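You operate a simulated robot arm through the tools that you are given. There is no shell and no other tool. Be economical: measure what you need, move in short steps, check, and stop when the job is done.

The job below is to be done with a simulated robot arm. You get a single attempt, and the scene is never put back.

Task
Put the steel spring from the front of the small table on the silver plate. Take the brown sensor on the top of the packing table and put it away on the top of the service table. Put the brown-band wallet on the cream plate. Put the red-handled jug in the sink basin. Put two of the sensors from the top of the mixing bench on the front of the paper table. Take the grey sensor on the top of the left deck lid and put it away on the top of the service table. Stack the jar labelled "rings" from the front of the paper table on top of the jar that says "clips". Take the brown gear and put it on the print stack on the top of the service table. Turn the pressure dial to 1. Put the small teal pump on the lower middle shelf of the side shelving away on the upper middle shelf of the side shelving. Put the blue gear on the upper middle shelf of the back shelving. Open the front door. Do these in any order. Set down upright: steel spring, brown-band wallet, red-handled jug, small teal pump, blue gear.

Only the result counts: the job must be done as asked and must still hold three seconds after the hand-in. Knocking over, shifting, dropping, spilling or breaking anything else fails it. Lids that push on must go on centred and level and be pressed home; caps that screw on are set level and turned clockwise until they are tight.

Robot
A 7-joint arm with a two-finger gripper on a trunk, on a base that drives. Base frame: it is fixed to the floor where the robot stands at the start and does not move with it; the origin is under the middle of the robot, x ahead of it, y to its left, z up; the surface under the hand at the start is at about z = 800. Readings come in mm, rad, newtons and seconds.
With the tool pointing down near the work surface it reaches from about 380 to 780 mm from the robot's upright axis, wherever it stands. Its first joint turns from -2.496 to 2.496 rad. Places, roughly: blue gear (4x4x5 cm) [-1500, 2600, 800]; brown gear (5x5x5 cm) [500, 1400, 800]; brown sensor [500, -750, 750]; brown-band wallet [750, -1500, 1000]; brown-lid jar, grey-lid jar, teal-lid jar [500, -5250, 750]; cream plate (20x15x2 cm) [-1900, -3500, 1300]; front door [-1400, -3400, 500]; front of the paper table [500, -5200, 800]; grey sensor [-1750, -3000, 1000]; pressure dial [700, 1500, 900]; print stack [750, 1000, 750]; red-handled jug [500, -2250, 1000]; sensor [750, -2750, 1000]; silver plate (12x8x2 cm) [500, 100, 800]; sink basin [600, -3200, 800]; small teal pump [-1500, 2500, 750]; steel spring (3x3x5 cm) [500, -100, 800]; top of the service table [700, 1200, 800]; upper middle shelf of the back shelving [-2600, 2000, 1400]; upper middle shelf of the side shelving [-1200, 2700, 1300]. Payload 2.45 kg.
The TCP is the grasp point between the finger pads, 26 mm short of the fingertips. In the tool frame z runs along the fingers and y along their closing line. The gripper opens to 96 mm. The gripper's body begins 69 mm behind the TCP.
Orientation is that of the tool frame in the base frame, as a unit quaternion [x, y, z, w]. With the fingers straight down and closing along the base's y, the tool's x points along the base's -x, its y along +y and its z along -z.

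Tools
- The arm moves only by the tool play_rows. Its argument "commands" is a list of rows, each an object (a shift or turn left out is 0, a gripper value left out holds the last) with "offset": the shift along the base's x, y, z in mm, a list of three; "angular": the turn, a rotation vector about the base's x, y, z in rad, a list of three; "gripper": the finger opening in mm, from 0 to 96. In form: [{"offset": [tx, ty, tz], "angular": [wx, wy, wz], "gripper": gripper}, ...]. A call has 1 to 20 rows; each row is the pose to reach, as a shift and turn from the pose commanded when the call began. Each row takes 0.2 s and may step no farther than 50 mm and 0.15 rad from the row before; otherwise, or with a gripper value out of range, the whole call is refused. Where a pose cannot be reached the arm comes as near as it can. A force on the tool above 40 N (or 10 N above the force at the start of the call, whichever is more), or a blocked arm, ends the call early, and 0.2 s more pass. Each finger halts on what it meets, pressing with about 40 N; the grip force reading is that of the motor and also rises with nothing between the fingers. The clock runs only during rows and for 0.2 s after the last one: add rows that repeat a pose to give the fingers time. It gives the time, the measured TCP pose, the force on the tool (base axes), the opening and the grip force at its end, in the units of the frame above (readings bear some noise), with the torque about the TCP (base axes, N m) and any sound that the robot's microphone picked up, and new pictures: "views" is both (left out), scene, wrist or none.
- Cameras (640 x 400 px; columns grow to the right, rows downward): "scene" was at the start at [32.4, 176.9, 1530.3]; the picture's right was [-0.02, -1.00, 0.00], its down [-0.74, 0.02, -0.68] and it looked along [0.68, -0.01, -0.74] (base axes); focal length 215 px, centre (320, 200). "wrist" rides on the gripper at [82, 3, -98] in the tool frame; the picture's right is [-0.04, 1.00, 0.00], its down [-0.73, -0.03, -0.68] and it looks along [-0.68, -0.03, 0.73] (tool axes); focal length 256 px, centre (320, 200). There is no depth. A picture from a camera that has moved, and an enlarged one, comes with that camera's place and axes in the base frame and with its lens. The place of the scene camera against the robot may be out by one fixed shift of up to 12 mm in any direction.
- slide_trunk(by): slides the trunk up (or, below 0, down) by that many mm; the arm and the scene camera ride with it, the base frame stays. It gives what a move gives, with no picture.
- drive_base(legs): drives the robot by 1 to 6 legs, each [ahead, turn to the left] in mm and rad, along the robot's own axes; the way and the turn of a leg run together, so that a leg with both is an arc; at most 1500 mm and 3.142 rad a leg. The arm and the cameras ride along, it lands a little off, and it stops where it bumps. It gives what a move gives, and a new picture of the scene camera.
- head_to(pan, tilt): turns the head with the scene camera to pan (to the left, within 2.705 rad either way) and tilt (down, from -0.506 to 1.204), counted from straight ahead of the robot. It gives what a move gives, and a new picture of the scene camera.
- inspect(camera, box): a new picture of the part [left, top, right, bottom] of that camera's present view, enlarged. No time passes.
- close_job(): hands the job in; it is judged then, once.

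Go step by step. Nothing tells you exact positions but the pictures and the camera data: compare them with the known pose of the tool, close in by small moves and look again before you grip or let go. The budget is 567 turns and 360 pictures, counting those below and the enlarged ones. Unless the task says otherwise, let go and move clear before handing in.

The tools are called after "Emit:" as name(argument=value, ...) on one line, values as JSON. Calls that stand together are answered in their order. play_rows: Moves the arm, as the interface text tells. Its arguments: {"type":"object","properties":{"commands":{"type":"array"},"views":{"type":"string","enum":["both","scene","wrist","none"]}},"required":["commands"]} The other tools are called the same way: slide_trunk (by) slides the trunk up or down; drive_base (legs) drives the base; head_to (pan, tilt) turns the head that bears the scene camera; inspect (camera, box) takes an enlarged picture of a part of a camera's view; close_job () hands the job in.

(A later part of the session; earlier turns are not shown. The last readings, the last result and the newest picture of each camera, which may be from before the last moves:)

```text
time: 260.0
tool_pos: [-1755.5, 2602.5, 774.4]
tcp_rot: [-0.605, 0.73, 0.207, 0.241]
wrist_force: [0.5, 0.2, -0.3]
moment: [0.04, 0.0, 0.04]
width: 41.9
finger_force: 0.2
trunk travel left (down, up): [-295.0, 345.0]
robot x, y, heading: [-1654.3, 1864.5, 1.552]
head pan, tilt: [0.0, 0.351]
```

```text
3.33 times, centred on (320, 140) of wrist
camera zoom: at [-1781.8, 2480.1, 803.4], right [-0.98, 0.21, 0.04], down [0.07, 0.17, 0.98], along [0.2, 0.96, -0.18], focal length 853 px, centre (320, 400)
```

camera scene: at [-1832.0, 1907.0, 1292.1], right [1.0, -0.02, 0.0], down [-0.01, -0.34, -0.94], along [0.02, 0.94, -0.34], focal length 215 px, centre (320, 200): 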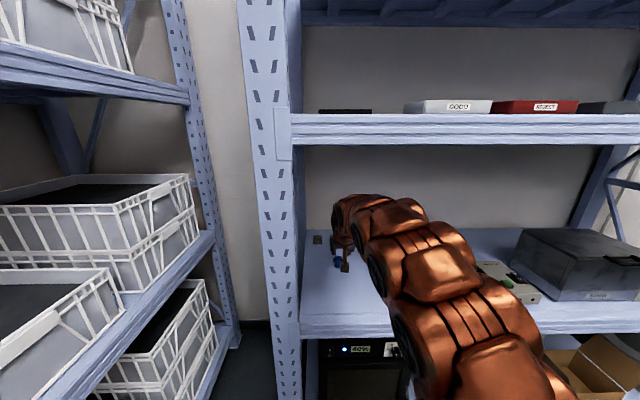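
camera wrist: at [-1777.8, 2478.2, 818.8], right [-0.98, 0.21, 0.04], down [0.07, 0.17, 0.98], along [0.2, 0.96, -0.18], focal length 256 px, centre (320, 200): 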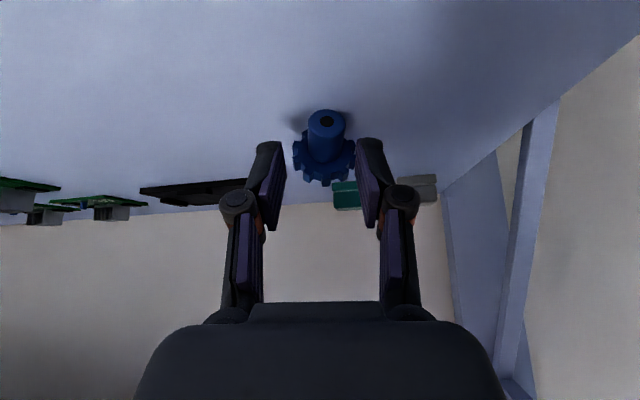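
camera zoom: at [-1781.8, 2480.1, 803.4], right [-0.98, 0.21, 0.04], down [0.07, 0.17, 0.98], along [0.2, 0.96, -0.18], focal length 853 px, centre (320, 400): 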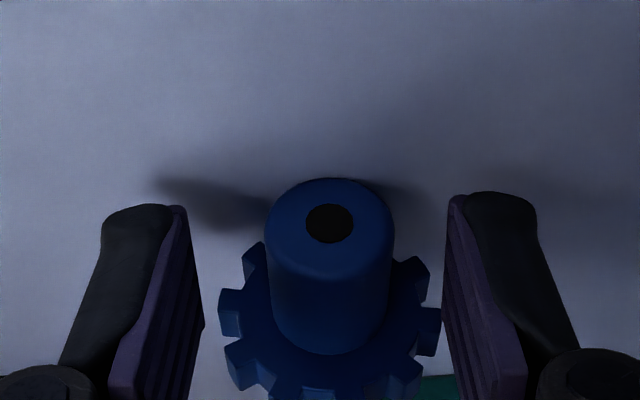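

Now ~10 mm of pad overlaps the hub. Go 3 mm further and close.

Emit:
play_rows(commands=[{"offset": [-1, 2, -2.5]}, {"offset": [-1, 2, -2.5], "gripper": 32}, {"offset": [-1, 2, -2.5], "gripper": 22}, {"offset": [-1, 2, -2.5], "gripper": 14}, {"offset": [-1, 2, -2.5], "gripper": 14}], views="none")

Emit:
inspect(camera="wrist", box=[240, 80, 400, 200])

```text
time: 261.2
tool_pos: [-1757.5, 2603.4, 773.0]
tcp_rot: [-0.604, 0.73, 0.208, 0.242]
wrist_force: [0.6, 0.1, -0.6]
moment: [0.02, -0.02, -0.06]
width: 20.2
finger_force: 40.0
trunk travel left (down, up): [-295.0, 345.0]
robot x, y, heading: [-1650.7, 1863.4, 1.552]
head pan, tilt: [0.0, 0.351]
```

```text
3.33 times, centred on (320, 140) of wrist
camera zoom: at [-1782.3, 2481.2, 801.3], right [-0.98, 0.21, 0.04], down [0.07, 0.17, 0.98], along [0.2, 0.96, -0.18], focal length 853 px, centre (320, 400)
```

zoom: 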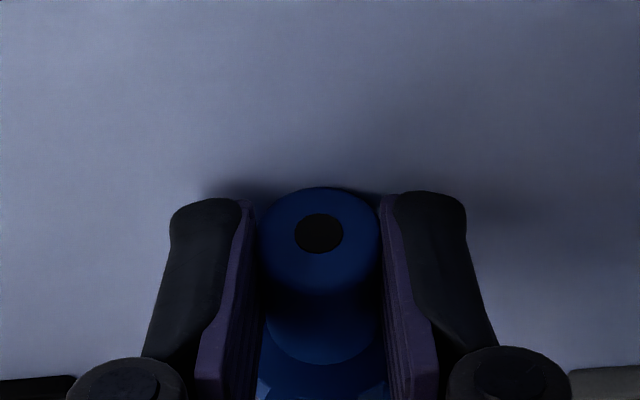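

Gripped (20.2 mm, 40 N). Lift carefully straight up.

Emit:
play_rows(commands=[{"offset": [0, 0, 10]}, {"offset": [0, -5, 30]}, {"offset": [0, -15, 60]}, {"offset": [0, -25, 85]}, {"offset": [0, -25, 85]}], views="none")

Emit:
inspect(camera="wrist", box=[240, 80, 400, 200])

```text
time: 262.4
tool_pos: [-1757.4, 2577.2, 859.0]
tcp_rot: [-0.605, 0.729, 0.208, 0.241]
wrist_force: [-0.5, 0.0, -0.2]
moment: [-0.01, 0.02, -0.02]
width: 20.6
finger_force: 40.3
trunk travel left (down, up): [-295.0, 345.0]
robot x, y, heading: [-1651.2, 1860.7, 1.555]
head pan, tilt: [0.0, 0.351]
```

```text
3.33 times, centred on (320, 140) of wrist
camera zoom: at [-1784.3, 2454.1, 888.0], right [-0.98, 0.21, 0.04], down [0.07, 0.17, 0.98], along [0.2, 0.96, -0.18], focal length 853 px, centre (320, 400)
```

zoom: 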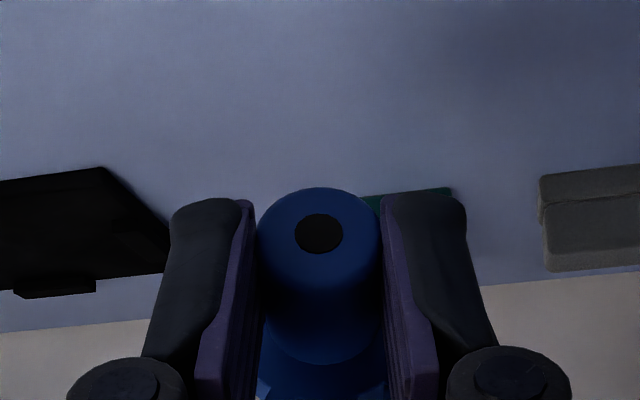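

Held securely. Withdraw with tilt reduced to ~0.4, in steps below 50 mm.

Emit:
play_rows(commands=[{"offset": [10, -40, 15]}, {"offset": [25, -80, 30]}, {"offset": [40, -120, 45], "angular": [0, 0, 0.05]}, {"offset": [55, -160, 50], "angular": [-0.06, 0, 0.1]}, {"offset": [70, -200, 50], "angular": [-0.12, 0, 0.1]}, {"offset": [85, -240, 50], "angular": [-0.18, 0, 0.1]}, {"offset": [95, -275, 50], "angular": [-0.25, 0, 0.1]}, {"offset": [95, -275, 50], "angular": [-0.25, 0, 0.1]}], views="both")

```text
time: 264.2
tool_pos: [-1663.2, 2302.4, 905.8]
tcp_rot: [-0.666, 0.719, 0.126, 0.153]
wrist_force: [0.0, -0.4, 0.6]
moment: [0.0, -0.02, 0.01]
width: 20.4
finger_force: 39.8
trunk travel left (down, up): [-295.0, 345.0]
robot x, y, heading: [-1653.2, 1862.7, 1.551]
head pan, tilt: [0.0, 0.351]
camera scene: at [-1831.9, 1907.1, 1292.1], right [1.0, -0.02, 0.0], down [-0.01, -0.34, -0.94], along [0.02, 0.94, -0.34], focal length 215 px, centre (320, 200)
camera wrist: at [-1676.7, 2189.4, 965.4], right [-0.99, 0.12, -0.01], down [0.04, 0.41, 0.91], along [0.11, 0.9, -0.41], focal length 256 px, centre (320, 200)
```

scene: 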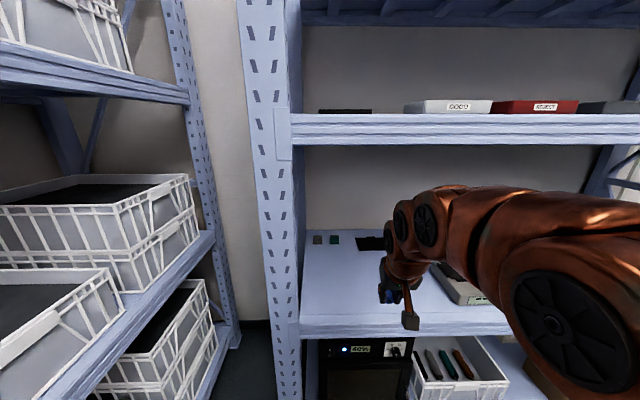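
wrist: 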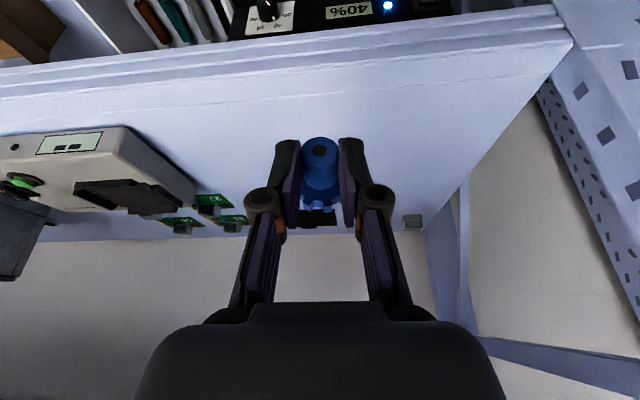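

The gear is out of the shelf. Back up 150 mm and turn to face the back shelving.

Emit:
drive_base(legs=[[-150, 0], [0, 1.59]])

```text
time: 269.5
tool_pos: [-2095.3, 1691.4, 906.5]
tcp_rot: [0.98, -0.018, -0.198, -0.015]
wrist_force: [-0.6, 0.1, -0.1]
moment: [0.02, -0.01, 0.01]
width: 20.4
finger_force: 39.8
trunk travel left (down, up): [-295.0, 345.0]
robot x, y, heading: [-1653.3, 1719.1, -3.119]
head pan, tilt: [0.0, 0.351]
camera scene: at [-1692.7, 1531.5, 1292.1], right [-0.02, 1.0, 0.0], down [0.34, 0.01, -0.94], along [-0.94, -0.02, -0.34], focal length 215 px, centre (320, 200)
```

scene: 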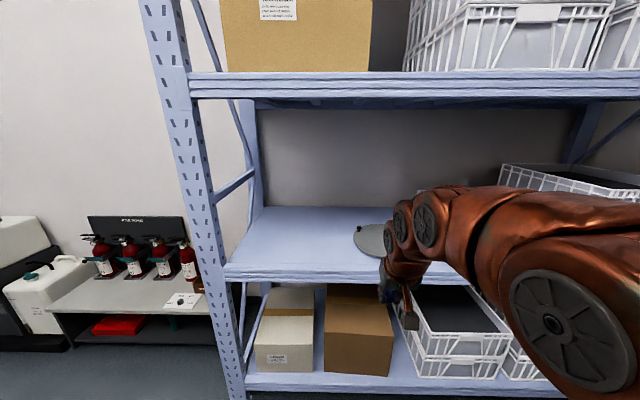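

Emit:
slide_trunk(by=345)

Emit:
head_to(pan=-0.2, tilt=0.45)

```text
time: 272.9
tool_pos: [-2095.2, 1691.7, 1251.5]
tcp_rot: [0.98, -0.018, -0.198, -0.015]
wrist_force: [0.8, -0.1, -0.3]
moment: [-0.01, 0.01, 0.02]
width: 20.7
finger_force: 39.8
trunk travel left (down, up): [-640.0, 0.0]
robot x, y, heading: [-1655.1, 1719.3, -3.117]
head pan, tilt: [0.0, 0.351]
```

```text
time: 273.6
tool_pos: [-2095.3, 1691.5, 1252.1]
tcp_rot: [0.98, -0.018, -0.198, -0.015]
wrist_force: [0.0, -0.8, -0.3]
moment: [0.01, 0.01, 0.03]
width: 20.6
finger_force: 40.1
trunk travel left (down, up): [-640.0, 0.0]
robot x, y, heading: [-1660.0, 1718.6, -3.122]
head pan, tilt: [-0.201, 0.45]
camera scene: at [-1690.0, 1549.8, 1627.9], right [0.18, 0.98, 0.0], down [0.43, -0.08, -0.9], along [-0.89, 0.16, -0.43], focal length 215 px, centre (320, 200)
```

scene: 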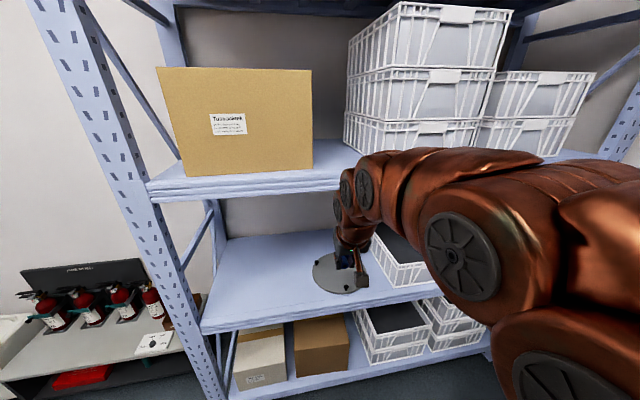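

Emit:
inspect(camera="scene", box=[280, 90, 480, 215])

```text
3.20 times, centred on (380, 152) of scene
camera zoom: at [-1690.0, 1549.8, 1627.9], right [0.18, 0.98, 0.0], down [0.43, -0.08, -0.9], along [-0.89, 0.16, -0.43], focal length 689 px, centre (128, 352)
```

zoom: 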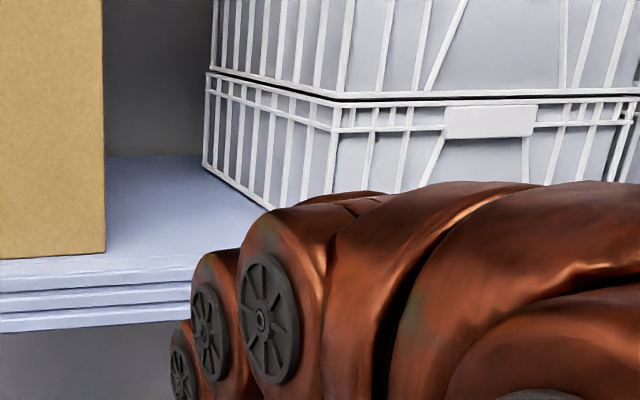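

The gap between the tan box (y<1646) and crates (y>1886) on the upper middle shelf (z≈1415, front x≈-2335) is free. I'll now roll the hand 180° about its axis here, in two halves.

Emit:
play_rows(commands=[{"offset": [-15, 0, 0], "angular": [0.0553, -0.0052, 0.1316]}, {"offset": [-30, 0, 0], "angular": [0.1107, -0.0104, 0.2632]}, {"offset": [-40, 0, 0], "angular": [0.166, -0.0156, 0.3947]}, {"offset": [-40, 0, 0], "angular": [0.2214, -0.0208, 0.5263]}, {"offset": [-40, 0, 0], "angular": [0.2767, -0.0261, 0.6579]}, {"offset": [-40, 0, 0], "angular": [0.332, -0.0313, 0.7895]}, {"offset": [-40, 0, 0], "angular": [0.3874, -0.0365, 0.9211]}, {"offset": [-40, 0, 0], "angular": [0.4427, -0.0417, 1.0526]}, {"offset": [-40, 0, 0], "angular": [0.4981, -0.0469, 1.1842]}, {"offset": [-40, 0, 0], "angular": [0.5534, -0.0521, 1.3158]}, {"offset": [-40, 0, 0], "angular": [0.6087, -0.0573, 1.4474]}], views="none")

Emit:
play_rows(commands=[{"angular": [0.0553, -0.0052, 0.1316]}, {"angular": [0.1107, -0.0104, 0.2632]}, {"angular": [0.166, -0.0156, 0.3947]}, {"angular": [0.2214, -0.0208, 0.5263]}, {"angular": [0.2767, -0.0261, 0.6579]}, {"angular": [0.332, -0.0313, 0.7895]}, {"angular": [0.3874, -0.0365, 0.9211]}, {"angular": [0.4427, -0.0417, 1.0526]}, {"angular": [0.4981, -0.0469, 1.1842]}, {"angular": [0.5534, -0.0521, 1.3158]}, {"angular": [0.6087, -0.0573, 1.4474]}], views="both")

```text
time: 276.0
tool_pos: [-2135.6, 1692.7, 1253.5]
tcp_rot: [0.705, 0.681, -0.129, -0.151]
wrist_force: [-1.2, 0.3, 0.2]
moment: [0.01, -0.03, 0.03]
width: 20.3
finger_force: 40.2
trunk travel left (down, up): [-640.0, 0.0]
robot x, y, heading: [-1654.2, 1716.2, -3.121]
head pan, tilt: [-0.201, 0.45]
```

```text
time: 278.4
tool_pos: [-2134.9, 1690.1, 1251.1]
tcp_rot: [0.016, 0.98, 0.016, -0.199]
wrist_force: [0.3, 0.3, -1.3]
moment: [-0.02, 0.05, 0.02]
width: 20.2
finger_force: 40.4
trunk travel left (down, up): [-640.0, 0.0]
robot x, y, heading: [-1656.7, 1718.7, -3.121]
head pan, tilt: [-0.201, 0.45]
camera scene: at [-1690.0, 1549.9, 1627.9], right [0.18, 0.98, 0.0], down [0.43, -0.08, -0.9], along [-0.89, 0.16, -0.44], focal length 215 px, centre (320, 200)
camera wrist: at [-2172.4, 1691.3, 1373.3], right [0.08, 1.0, 0.01], down [0.94, -0.07, 0.34], along [0.34, -0.02, -0.94], focal length 256 px, centre (320, 200)
```

scene: 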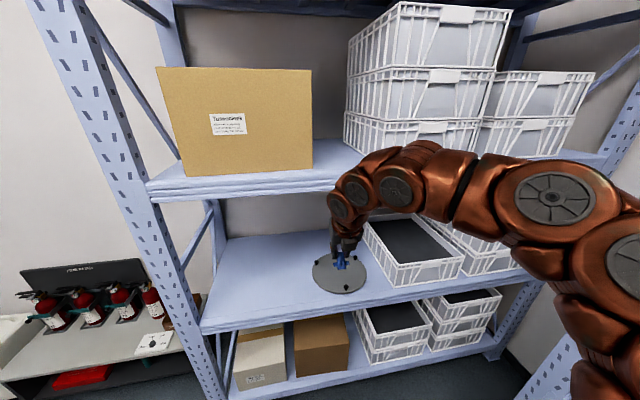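
wrist: 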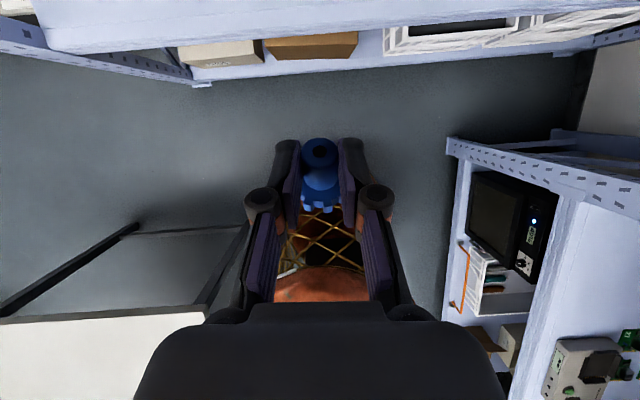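

Roll complete, gear still held. Now tilt the hand up to ≈1.19 rad so the gear stands upright, rising at the same time.

Emit:
play_rows(commands=[{"offset": [-15, 5, 40], "angular": [0.005, 0.132, 0.0033]}, {"offset": [-30, 10, 80], "angular": [0.01, 0.264, 0.0066]}, {"offset": [-45, 15, 120], "angular": [0.015, 0.396, 0.01]}, {"offset": [-60, 20, 160], "angular": [0.02, 0.529, 0.0133]}, {"offset": [-75, 25, 200], "angular": [0.025, 0.661, 0.0166]}, {"offset": [-90, 30, 235], "angular": [0.03, 0.793, 0.02]}, {"offset": [-90, 30, 235], "angular": [0.03, 0.793, 0.02]}], views="both")

```text
time: 280.0
tool_pos: [-2223.6, 1721.8, 1486.9]
tcp_rot: [0.009, 0.827, 0.019, -0.562]
wrist_force: [0.0, -0.2, 0.1]
moment: [0.02, 0.0, -0.01]
width: 20.2
finger_force: 40.4
trunk travel left (down, up): [-640.0, 0.0]
robot x, y, heading: [-1657.8, 1722.1, -3.117]
head pan, tilt: [-0.201, 0.45]
camera scene: at [-1690.0, 1549.9, 1627.9], right [0.18, 0.98, 0.0], down [0.43, -0.08, -0.9], along [-0.89, 0.16, -0.44], focal length 215 px, centre (320, 200)
camera wrist: at [-2163.1, 1718.5, 1598.0], right [0.05, 1.0, -0.02], down [0.9, -0.05, -0.43], along [-0.43, 0.01, -0.9], focal length 256 px, centre (320, 200)
```

scene: 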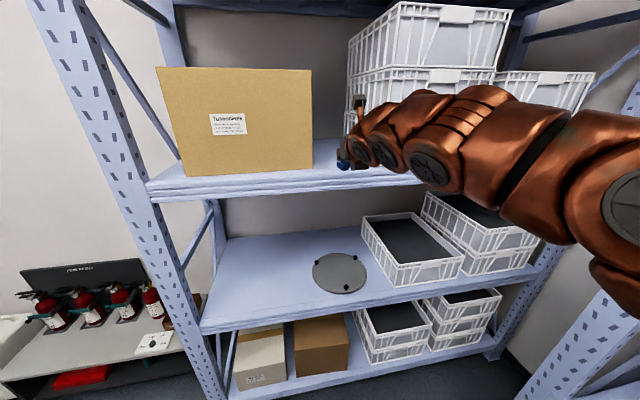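
wrist: 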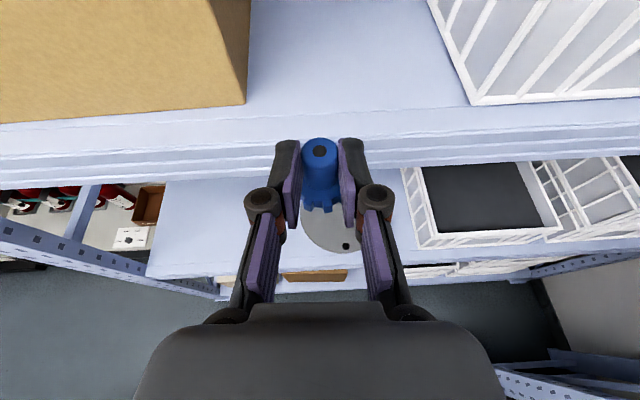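

The gear appears upright. Let me enlarge from the scene camera to check the tilt.

Emit:
inspect(camera="scene", box=[310, 80, 410, 190])

Emit:
inspect(camera="wrist", box=[240, 110, 400, 230])

```text
3.64 times, centred on (360, 135) of scene
camera zoom: at [-1690.0, 1549.9, 1627.9], right [0.18, 0.98, 0.0], down [0.43, -0.08, -0.9], along [-0.89, 0.16, -0.44], focal length 783 px, centre (174, 436)
```

zoom: 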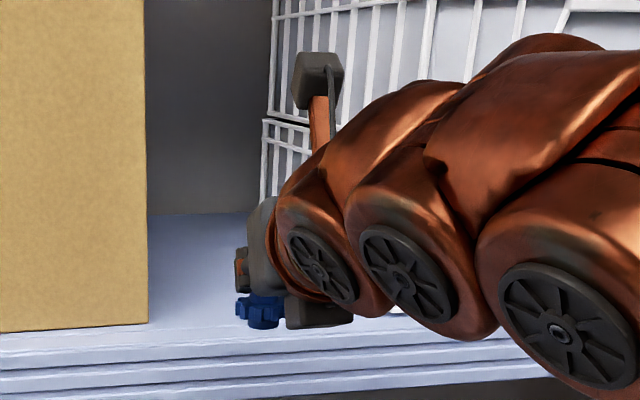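

```text
3.33 times, centred on (320, 170) of wrist
camera zoom: at [-2163.1, 1718.5, 1598.0], right [0.05, 1.0, -0.02], down [0.9, -0.05, -0.43], along [-0.43, 0.01, -0.9], focal length 853 px, centre (320, 300)
```

zoom: 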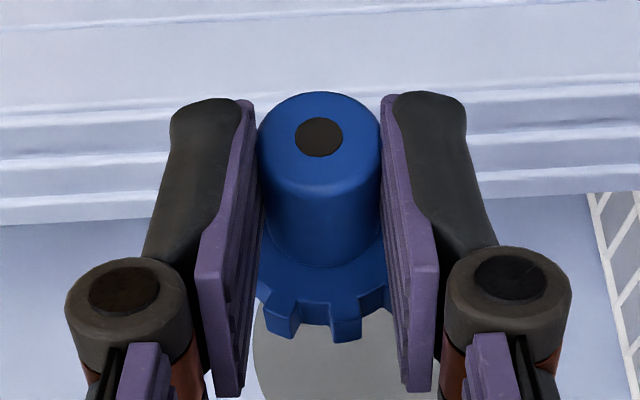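

Looks upright within a few degrees. Raise 10 mm and move forward into the gap.

Emit:
play_rows(commands=[{"offset": [-10, 20, 10]}, {"offset": [-50, 38, 12]}, {"offset": [-95, 40, 12]}, {"offset": [-135, 40, 12]}, {"offset": [-165, 40, 12]}, {"offset": [-165, 40, 12]}], views="both")

```text
time: 281.4
tool_pos: [-2389.6, 1759.7, 1497.1]
tcp_rot: [0.01, 0.827, 0.02, -0.561]
wrist_force: [-0.2, 0.0, -0.9]
moment: [-0.01, -0.05, -0.06]
width: 20.2
finger_force: 40.5
trunk travel left (down, up): [-640.0, 0.0]
robot x, y, heading: [-1657.3, 1713.7, -3.123]
head pan, tilt: [-0.201, 0.45]
camera scene: at [-1690.5, 1549.7, 1627.9], right [0.18, 0.98, 0.0], down [0.43, -0.08, -0.9], along [-0.89, 0.16, -0.44], focal length 215 px, centre (320, 200)
camera wrist: at [-2327.6, 1757.1, 1608.6], right [0.05, 1.0, -0.02], down [0.9, -0.05, -0.43], along [-0.43, 0.01, -0.9], focal length 256 px, centre (320, 200)
```

scene: 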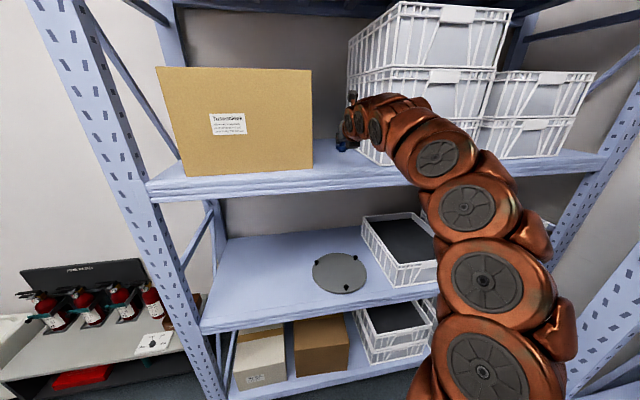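
wrist: 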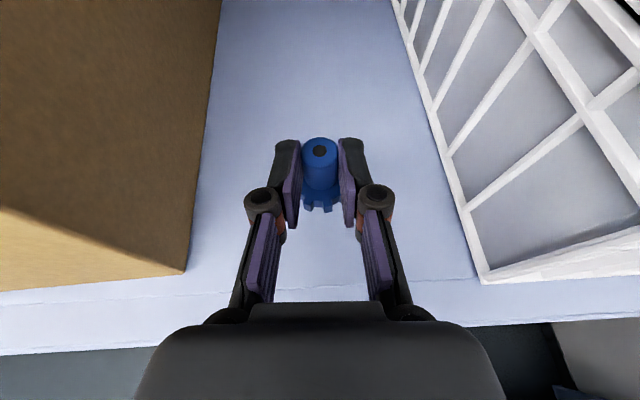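

Well placed between box and crates. Lower in small steps to contact.

Emit:
play_rows(commands=[{"offset": [0, 0, -8]}, {"offset": [0, 0, -15]}, {"offset": [0, 0, -15]}], views="none")

Emit:
play_rows(commands=[{"offset": [0, 0, -3]}, {"offset": [0, 0, -6]}, {"offset": [0, 0, -6]}], views="none")

Emit:
play_rows(commands=[{"offset": [0, 0, -3]}, {"offset": [0, 0, -5]}, {"offset": [0, 0, -5]}], views="wrist")

```text
time: 282.2
tool_pos: [-2388.7, 1759.5, 1484.1]
tcp_rot: [0.01, 0.828, 0.019, -0.561]
wrist_force: [0.4, 0.2, -0.8]
moment: [-0.01, 0.0, -0.01]
width: 20.4
finger_force: 40.1
trunk travel left (down, up): [-640.0, 0.0]
robot x, y, heading: [-1657.9, 1715.1, -3.12]
head pan, tilt: [-0.201, 0.45]
```

```text
time: 283.0
tool_pos: [-2389.5, 1761.1, 1477.3]
tcp_rot: [0.01, 0.827, 0.02, -0.561]
wrist_force: [0.1, 0.3, -0.1]
moment: [0.0, -0.01, 0.04]
width: 20.4
finger_force: 39.9
trunk travel left (down, up): [-640.0, 0.0]
robot x, y, heading: [-1655.5, 1718.4, -3.122]
head pan, tilt: [-0.201, 0.45]
```

```text
time: 283.8
tool_pos: [-2390.4, 1761.8, 1472.5]
tcp_rot: [0.01, 0.827, 0.02, -0.561]
wrist_force: [0.4, 0.5, -0.7]
moment: [0.01, -0.05, -0.03]
width: 20.4
finger_force: 40.5
trunk travel left (down, up): [-640.0, 0.0]
robot x, y, heading: [-1655.5, 1715.9, -3.122]
head pan, tilt: [-0.201, 0.45]
camera wrist: at [-2329.0, 1759.2, 1584.1], right [0.05, 1.0, -0.02], down [0.9, -0.05, -0.43], along [-0.43, 0.01, -0.9], focal length 256 px, centre (320, 200)
```

wrist: 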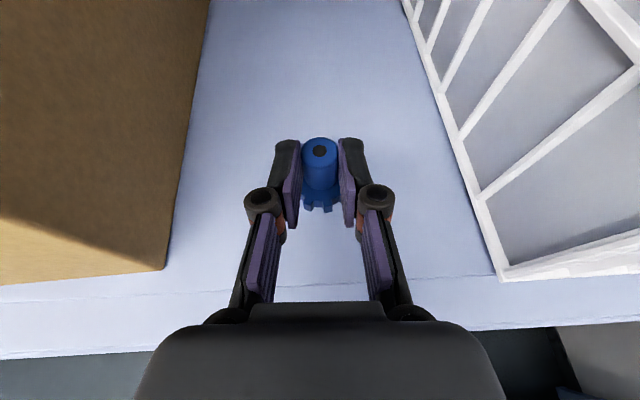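

Emit:
play_rows(commands=[{"offset": [0, 0, -3]}, {"offset": [0, 0, -5]}, {"offset": [0, 0, -5]}], views="none")

Emit:
play_rows(commands=[{"offset": [0, 0, -2]}, {"offset": [0, 0, -4]}, {"offset": [0, 0, -4]}], views="none")

Emit:
play_rows(commands=[{"offset": [0, 0, -2]}, {"offset": [0, 0, -4]}, {"offset": [0, 0, -4]}], views="none")

```text
time: 284.6
tool_pos: [-2390.0, 1760.7, 1467.0]
tcp_rot: [0.01, 0.828, 0.019, -0.561]
wrist_force: [0.3, 0.3, -0.4]
moment: [0.01, 0.02, 0.01]
width: 20.1
finger_force: 40.1
trunk travel left (down, up): [-640.0, 0.0]
robot x, y, heading: [-1660.2, 1717.3, -3.126]
head pan, tilt: [-0.201, 0.45]
```

```text
time: 285.4
tool_pos: [-2389.7, 1761.5, 1464.2]
tcp_rot: [0.01, 0.827, 0.02, -0.561]
wrist_force: [0.5, 1.3, -0.1]
moment: [-0.01, -0.01, -0.01]
width: 20.5
finger_force: 40.3
trunk travel left (down, up): [-640.0, 0.0]
robot x, y, heading: [-1656.8, 1717.1, -3.122]
head pan, tilt: [-0.201, 0.45]
```

```text
time: 286.2
tool_pos: [-2389.6, 1762.2, 1459.2]
tcp_rot: [0.01, 0.827, 0.02, -0.561]
wrist_force: [-0.8, -0.2, -1.4]
moment: [0.0, -0.02, 0.01]
width: 20.5
finger_force: 40.0
trunk travel left (down, up): [-640.0, 0.0]
robot x, y, heading: [-1654.6, 1716.9, -3.121]
head pan, tilt: [-0.201, 0.45]
```

Emit:
play_rows(commands=[{"offset": [0, 0, -2]}, {"offset": [0, 0, -4]}, {"offset": [0, 0, -4]}], views="none")

Emit:
play_rows(commands=[{"offset": [0, 0, -2]}, {"offset": [0, 0, -4]}, {"offset": [0, 0, -4]}], views="none")

Emit:
inspect(camera="wrist", box=[240, 110, 400, 230])

Emit:
inspect(camera="scene", box=[310, 100, 410, 180])

```text
time: 287.0
tool_pos: [-2389.9, 1761.1, 1456.6]
tcp_rot: [0.011, 0.827, 0.021, -0.561]
wrist_force: [0.3, 0.3, -0.8]
moment: [-0.03, 0.01, 0.0]
width: 20.2
finger_force: 40.6
trunk travel left (down, up): [-640.0, 0.0]
robot x, y, heading: [-1657.9, 1719.0, -3.124]
head pan, tilt: [-0.201, 0.45]
```

```text
time: 287.8
tool_pos: [-2389.5, 1761.0, 1452.7]
tcp_rot: [0.009, 0.827, 0.019, -0.562]
wrist_force: [-0.5, -1.6, 7.0]
moment: [-0.03, 0.22, 0.0]
width: 20.2
finger_force: 39.9
trunk travel left (down, up): [-640.0, 0.0]
robot x, y, heading: [-1657.3, 1716.9, -3.118]
head pan, tilt: [-0.201, 0.45]
```

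```text
3.33 times, centred on (320, 170) of wrist
camera zoom: at [-2328.8, 1758.8, 1564.9], right [0.05, 1.0, -0.02], down [0.9, -0.05, -0.43], along [-0.43, 0.01, -0.9], focal length 853 px, centre (320, 300)
```

zoom: 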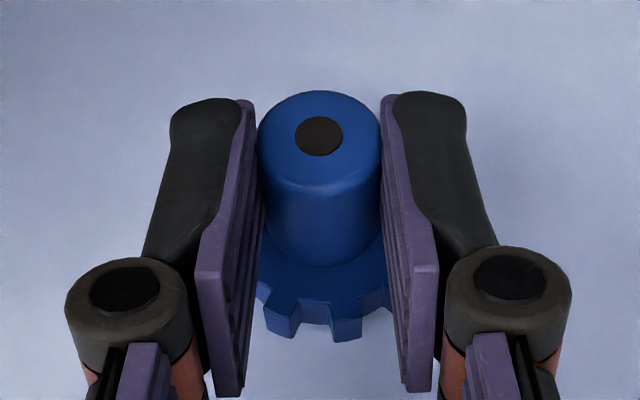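

```text
5.00 times, centred on (360, 140) of scene
camera zoom: at [-1689.9, 1549.7, 1628.0], right [0.18, 0.98, 0.0], down [0.43, -0.08, -0.9], along [-0.89, 0.16, -0.44], focal length 1077 px, centre (120, 500)
```

zoom: 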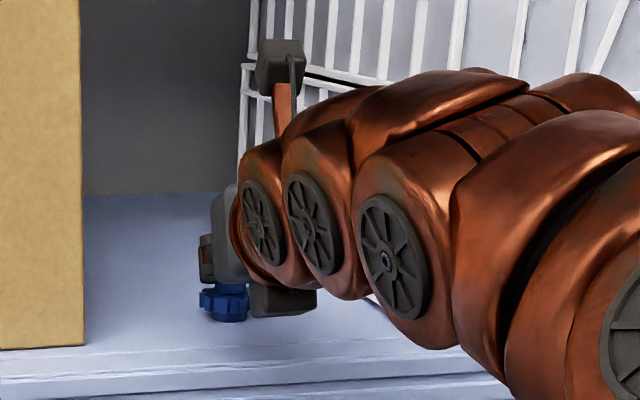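

Touching at z≈1452.7, gear upright. Open slowly and back out.

Emit:
play_rows(commands=[{"gripper": 24}, {"gripper": 30}, {"gripper": 38}, {"gripper": 42}, {"gripper": 42}], views="wrist")

Emit:
inspect(camera="wrist", box=[240, 110, 400, 230])

```text
time: 289.0
tool_pos: [-2391.3, 1761.6, 1452.0]
tcp_rot: [0.01, 0.828, 0.02, -0.561]
wrist_force: [0.2, -0.3, 0.3]
moment: [0.01, -0.01, 0.0]
width: 42.3
finger_force: 0.0
trunk travel left (down, up): [-640.0, 0.0]
robot x, y, heading: [-1657.5, 1719.6, -3.119]
head pan, tilt: [-0.201, 0.45]
camera wrist: at [-2329.2, 1759.2, 1564.0], right [0.05, 1.0, -0.02], down [0.9, -0.05, -0.43], along [-0.43, 0.01, -0.9], focal length 256 px, centre (320, 200)
```

wrist: 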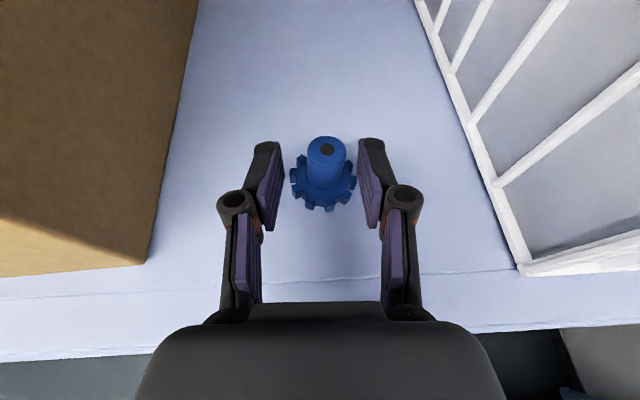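

```text
3.33 times, centred on (320, 170) of wrist
camera zoom: at [-2329.2, 1759.2, 1564.0], right [0.05, 1.0, -0.02], down [0.9, -0.05, -0.43], along [-0.43, 0.01, -0.9], focal length 853 px, centre (320, 300)
```

zoom: 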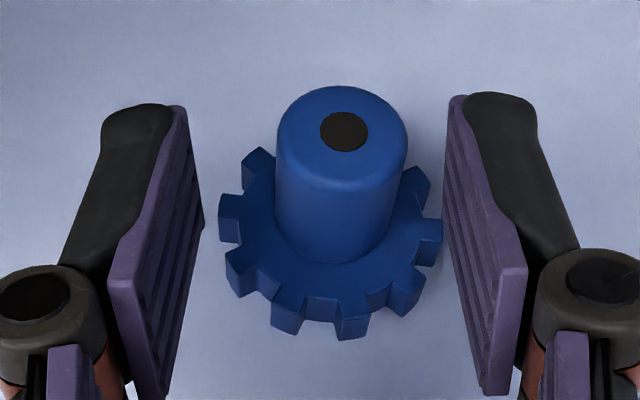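

Gear stands upright. Open wider, then retreat along the tool axis.

Emit:
play_rows(commands=[{"gripper": 52}, {"offset": [0, 3, 0], "gripper": 60}, {"offset": [14, 3, 6], "gripper": 60}, {"offset": [42, 3, 17]}, {"offset": [84, 0, 33]}, {"offset": [125, -5, 45]}, {"offset": [165, -10, 45]}], views="both")

```text
time: 290.6
tool_pos: [-2221.7, 1750.3, 1494.8]
tcp_rot: [0.01, 0.828, 0.02, -0.561]
wrist_force: [-0.5, 0.4, -0.2]
moment: [-0.02, 0.01, 0.01]
width: 60.1
finger_force: 0.2
trunk travel left (down, up): [-640.0, 0.0]
robot x, y, heading: [-1658.0, 1716.5, -3.117]
head pan, tilt: [-0.201, 0.45]
camera scene: at [-1690.3, 1549.9, 1627.9], right [0.18, 0.98, 0.0], down [0.43, -0.08, -0.9], along [-0.89, 0.16, -0.44], focal length 215 px, centre (320, 200)
camera wrist: at [-2161.7, 1747.0, 1607.3], right [0.05, 1.0, -0.02], down [0.9, -0.06, -0.43], along [-0.43, 0.01, -0.9], focal length 256 px, centre (320, 200)
```

scene: 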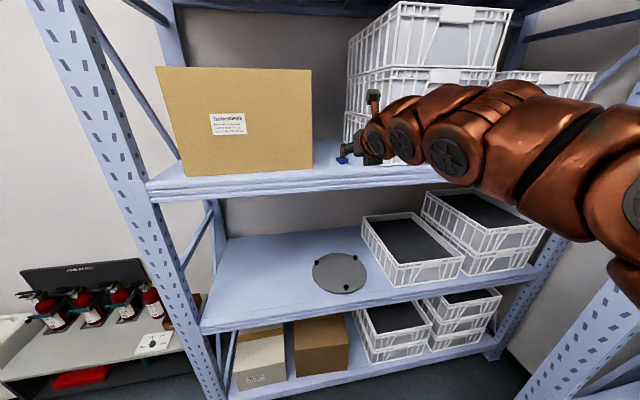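
wrist: 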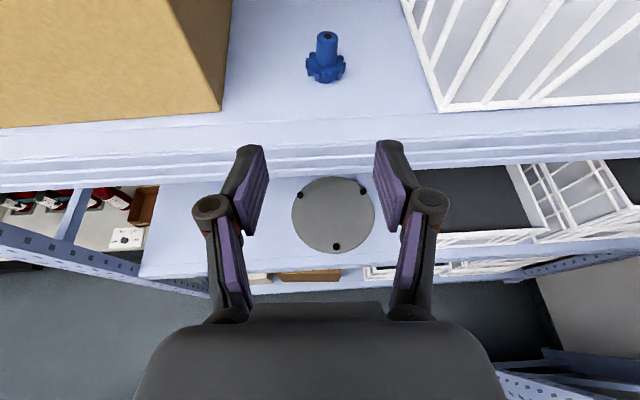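

Blue gear is upright on the back shelving. Now reverse the hand to its normal pose: tilt back, then roll back.

Emit:
play_rows(commands=[{"offset": [15, -5, -40], "angular": [-0.005, -0.132, -0.0033]}, {"offset": [30, -10, -80], "angular": [-0.01, -0.264, -0.0066]}, {"offset": [45, -15, -120], "angular": [-0.015, -0.396, -0.01]}, {"offset": [60, -20, -160], "angular": [-0.02, -0.529, -0.0133]}, {"offset": [75, -25, -200], "angular": [-0.025, -0.661, -0.0166]}, {"offset": [90, -30, -235], "angular": [-0.03, -0.793, -0.02]}, {"offset": [90, -30, -235], "angular": [-0.03, -0.793, -0.02]}], views="none")

Emit:
play_rows(commands=[{"angular": [-0.0553, 0.0052, -0.1316]}, {"angular": [-0.1107, 0.0104, -0.2632]}, {"angular": [-0.166, 0.0156, -0.3947]}, {"angular": [-0.2214, 0.0208, -0.5263]}, {"angular": [-0.2767, 0.0261, -0.6579]}, {"angular": [-0.332, 0.0313, -0.7895]}, {"angular": [-0.3874, 0.0365, -0.9211]}, {"angular": [-0.4427, 0.0417, -1.0526]}, {"angular": [-0.4981, 0.0469, -1.1842]}, {"angular": [-0.5534, 0.0521, -1.3158]}, {"angular": [-0.6087, 0.0573, -1.4474]}], views="none")

Emit:
play_rows(commands=[{"angular": [-0.0553, 0.0052, -0.1316]}, {"angular": [-0.1107, 0.0104, -0.2632]}, {"angular": [-0.166, 0.0156, -0.3947]}, {"angular": [-0.2214, 0.0208, -0.5263]}, {"angular": [-0.2767, 0.0261, -0.6579]}, {"angular": [-0.332, 0.0313, -0.7895]}, {"angular": [-0.3874, 0.0365, -0.9211]}, {"angular": [-0.4427, 0.0417, -1.0526]}, {"angular": [-0.4981, 0.0469, -1.1842]}, {"angular": [-0.5534, 0.0521, -1.3158]}, {"angular": [-0.6087, 0.0573, -1.4474]}], views="none")

```text
time: 292.2
tool_pos: [-2134.8, 1720.0, 1261.4]
tcp_rot: [0.017, 0.98, 0.015, -0.198]
wrist_force: [0.0, 0.0, -0.2]
moment: [-0.03, -0.01, 0.01]
width: 60.1
finger_force: 0.1
trunk travel left (down, up): [-640.0, 0.0]
robot x, y, heading: [-1655.2, 1720.0, -3.121]
head pan, tilt: [-0.201, 0.45]
```

```text
time: 294.6
tool_pos: [-2134.6, 1721.5, 1261.6]
tcp_rot: [0.706, 0.68, -0.13, -0.151]
wrist_force: [-0.4, 0.9, 0.1]
moment: [0.01, -0.01, 0.02]
width: 60.2
finger_force: 0.0
trunk travel left (down, up): [-640.0, 0.0]
robot x, y, heading: [-1654.5, 1720.6, -3.121]
head pan, tilt: [-0.201, 0.45]
```

```text
time: 297.0
tool_pos: [-2135.9, 1721.7, 1262.1]
tcp_rot: [0.98, -0.019, -0.198, -0.014]
wrist_force: [0.4, -0.6, 0.7]
moment: [0.04, 0.0, -0.03]
width: 60.1
finger_force: 0.0
trunk travel left (down, up): [-640.0, 0.0]
robot x, y, heading: [-1657.3, 1719.4, -3.118]
head pan, tilt: [-0.201, 0.45]
```

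Hand is back to the normal roll. Level it, lower the trunk to its start height, and turn to leave.

Emit:
play_rows(commands=[{"angular": [0, -0.13, 0]}, {"angular": [0, -0.26, 0]}, {"angular": [0, -0.395, 0]}, {"angular": [0, -0.395, 0]}], views="none")

Emit:
slide_trunk(by=-65)

Emit:
drive_base(legs=[[100, 0], [-100, 0], [0, 3.1]])

```text
time: 298.0
tool_pos: [-2135.9, 1721.6, 1260.8]
tcp_rot: [1.0, -0.014, -0.002, -0.018]
wrist_force: [-0.1, -0.8, -0.9]
moment: [0.0, 0.0, -0.01]
width: 59.9
finger_force: 0.1
trunk travel left (down, up): [-640.0, 0.0]
robot x, y, heading: [-1656.7, 1719.9, -3.123]
head pan, tilt: [-0.201, 0.45]
```

```text
time: 299.0
tool_pos: [-2133.5, 1721.6, 1196.6]
tcp_rot: [1.0, -0.015, -0.002, -0.018]
wrist_force: [0.8, 0.3, 0.3]
moment: [-0.01, 0.0, 0.02]
width: 60.1
finger_force: 0.1
trunk travel left (down, up): [-575.0, 65.0]
robot x, y, heading: [-1656.8, 1716.6, -3.118]
head pan, tilt: [-0.201, 0.45]
```

```text
time: 308.1
tool_pos: [-1182.2, 1682.5, 1196.4]
tcp_rot: [0.047, 0.999, -0.018, 0.002]
wrist_force: [0.4, -1.4, 0.4]
moment: [0.02, -0.01, 0.03]
width: 59.8
finger_force: 0.1
trunk travel left (down, up): [-575.0, 65.0]
robot x, y, heading: [-1657.9, 1717.9, -0.043]
head pan, tilt: [-0.201, 0.45]
camera scene: at [-1608.8, 1876.0, 1562.9], right [-0.24, -0.97, 0.0], down [-0.42, 0.11, -0.9], along [0.87, -0.22, -0.44], focal length 215 px, centre (320, 200)
```

scene: 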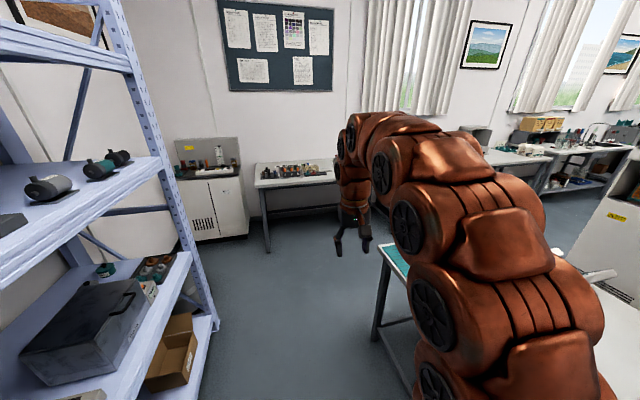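

Pose is fine. Drive east 1550 mm, then turn south.

Emit:
drive_base(legs=[[0, 0.045], [1500, 0], [60, 0], [0, -1.571]])

```text
time: 320.4
tool_pos: [-80.4, 1246.2, 1197.2]
tcp_rot: [0.715, 0.699, -0.014, -0.012]
wrist_force: [0.0, -0.2, 0.3]
moment: [0.04, 0.02, 0.02]
width: 60.2
finger_force: 0.0
trunk travel left (down, up): [-575.0, 65.0]
robot x, y, heading: [-78.5, 1722.8, -1.546]
head pan, tilt: [-0.201, 0.45]
camera scene: at [87.7, 1686.0, 1562.9], right [-0.98, 0.17, 0.0], down [0.08, 0.43, -0.9], along [-0.16, -0.89, -0.44], focal length 215 px, centre (320, 200)
```

scene: 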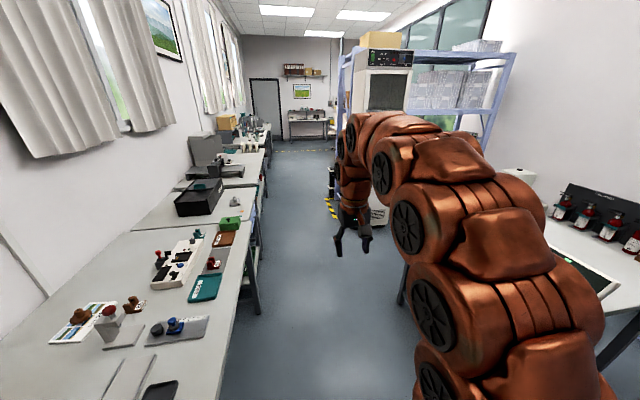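

Corridor is clear. Drive south about 3200 mm.

Emit:
drive_base(legs=[[0, -0.025], [1500, 0], [1500, 0], [150, 0]])

Emit:
head_to(pan=1.2, tilt=0.6)

```text
time: 336.1
tool_pos: [-76.8, -1897.5, 1197.1]
tcp_rot: [0.72, 0.693, -0.014, -0.012]
wrist_force: [0.1, -0.7, 0.3]
moment: [-0.01, 0.02, 0.01]
width: 60.0
finger_force: 0.0
trunk travel left (down, up): [-575.0, 65.0]
robot x, y, heading: [-70.6, -1417.0, -1.564]
head pan, tilt: [-0.201, 0.45]
camera scene: at [99.1, -1460.6, 1562.9], right [-0.98, 0.19, 0.0], down [0.08, 0.43, -0.9], along [-0.17, -0.88, -0.44], focal length 215 px, centre (320, 200)
```

scene: 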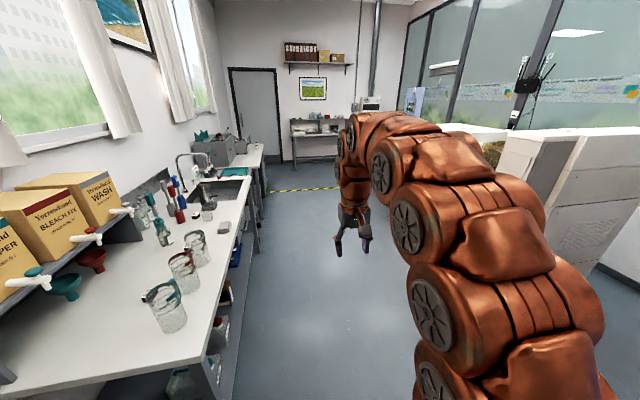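

```text
time: 337.7
tool_pos: [-76.6, -1897.6, 1196.7]
tcp_rot: [0.721, 0.693, -0.015, -0.011]
wrist_force: [0.0, 0.0, 0.5]
moment: [0.01, -0.04, -0.01]
width: 60.0
finger_force: 0.1
trunk travel left (down, up): [-575.0, 65.0]
robot x, y, heading: [-66.2, -1419.5, -1.557]
head pan, tilt: [1.201, 0.6]
camera scene: at [199.1, -1401.6, 1549.4], right [-0.35, -0.94, 0.0], down [-0.53, 0.2, -0.83], along [0.77, -0.29, -0.56], focal length 215 px, centre (320, 200)
```

scene: 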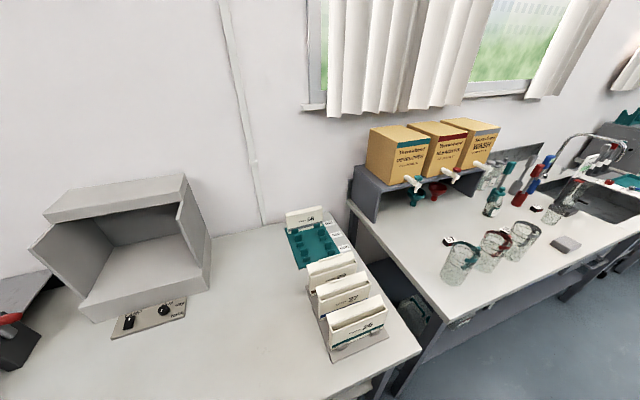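

I see a rack of wallets and three jugs (teal, red, grey handles). Enlarging both.

Emit:
inspect(camera="scene", box=[270, 195, 420, 370])

Emit:
inspect(camera="scene", box=[430, 140, 640, 290])

```text
2.29 times, centred on (345, 282) of scene
camera zoom: at [199.1, -1401.6, 1549.4], right [-0.35, -0.94, 0.0], down [-0.53, 0.2, -0.83], along [0.77, -0.29, -0.56], focal length 492 px, centre (263, 11)
```

zoom: 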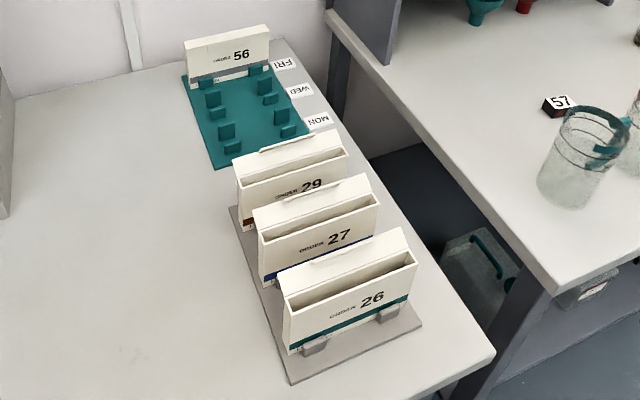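

```text
2.67 times, centred on (535, 215) of scene
camera zoom: at [199.1, -1401.6, 1549.4], right [-0.35, -0.94, 0.0], down [-0.53, 0.2, -0.83], along [0.77, -0.29, -0.56], focal length 574 px, centre (-253, 160)
```

zoom: 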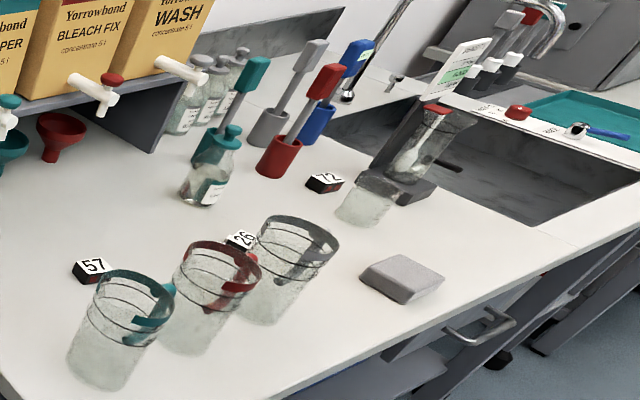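

The brown-band wallet is "29" (third in the rack), about (660, -1625), wallets spaced ~90 mm in x. I'll drive to face it.

Emit:
drive_base(legs=[[200, 0], [0, 1.571], [70, 0]])

Emit:
head_to(pan=0.15, tilt=0.85)

```text
time: 343.6
tool_pos: [481.7, -1653.9, 1197.1]
tcp_rot: [0.042, 0.999, -0.019, 0.002]
wrist_force: [0.0, 0.2, 0.2]
moment: [0.04, 0.0, 0.0]
width: 59.9
finger_force: 0.1
trunk travel left (down, up): [-575.0, 65.0]
robot x, y, heading: [6.7, -1623.7, -0.032]
head pan, tilt: [1.201, 0.6]
camera scene: at [-1.2, -1362.0, 1549.3], right [0.92, -0.39, 0.0], down [-0.22, -0.52, -0.83], along [0.32, 0.76, -0.56], focal length 215 px, centre (320, 200)
```

scene: 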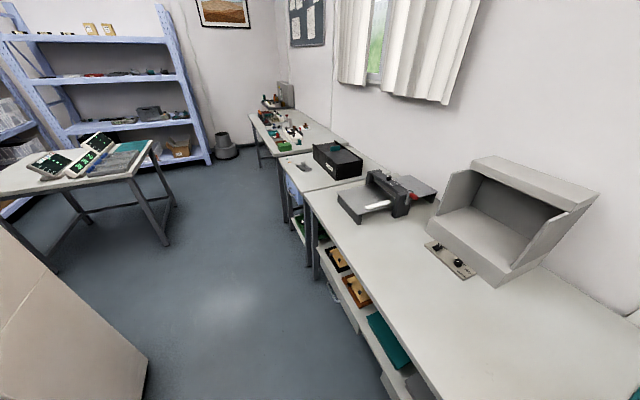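

```text
time: 344.9
tool_pos: [481.4, -1653.3, 1197.7]
tcp_rot: [0.041, 0.999, -0.019, 0.002]
wrist_force: [0.3, 0.1, 1.1]
moment: [-0.01, -0.03, -0.01]
width: 60.0
finger_force: 0.1
trunk travel left (down, up): [-575.0, 65.0]
robot x, y, heading: [4.6, -1623.9, -0.033]
head pan, tilt: [0.15, 0.85]
camera scene: at [42.1, -1434.1, 1528.5], right [0.12, -0.99, 0.0], down [-0.75, -0.09, -0.66], along [0.66, 0.08, -0.75], focal length 215 px, centre (320, 200)
```

scene: 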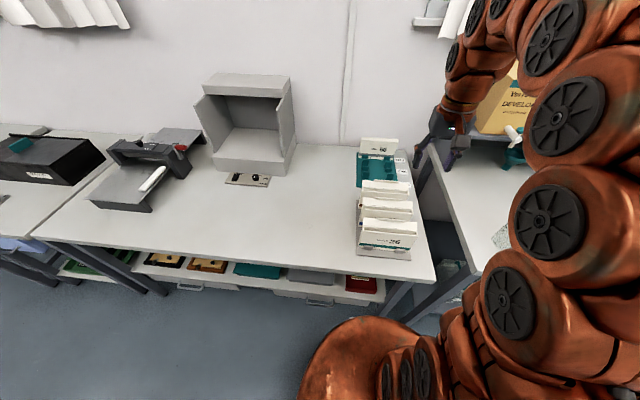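

Emit:
inspect(camera="scene", box=[330, 130, 450, 270])

Emit:
inspect(camera="wrist", box=[0, 0, 640, 400])

```text
2.86 times, centred on (390, 200) of scene
camera zoom: at [42.1, -1434.1, 1528.5], right [0.12, -0.99, 0.0], down [-0.75, -0.09, -0.66], along [0.66, 0.08, -0.75], focal length 615 px, centre (120, 200)
```

zoom: 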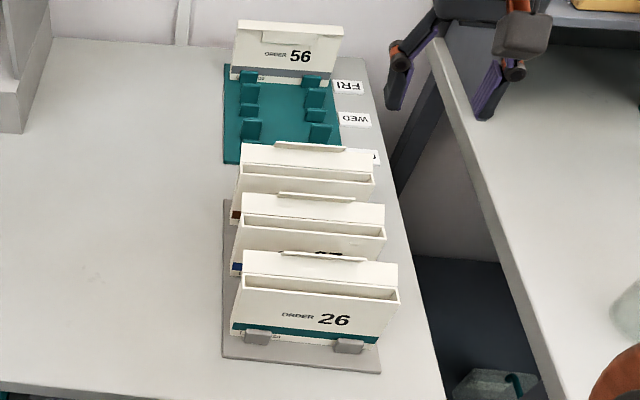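

```text
1.00 times, centred on (320, 200) of wrist (not enlarged: the box is as wide or as high as the picture)
camera zoom: at [401.1, -1640.6, 1294.4], right [0.12, 0.99, -0.04], down [0.73, -0.07, 0.68], along [0.68, -0.11, -0.73], focal length 256 px, centre (320, 200)
```

zoom: 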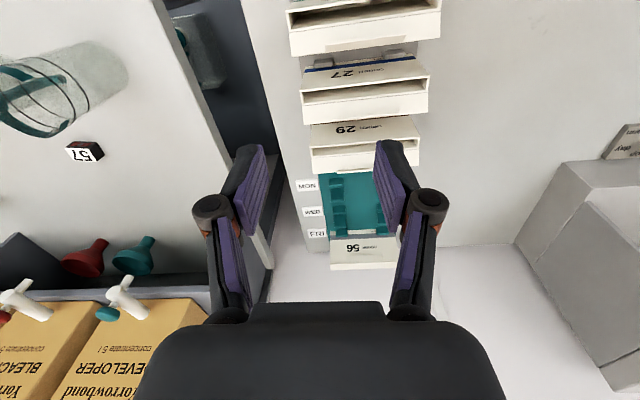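

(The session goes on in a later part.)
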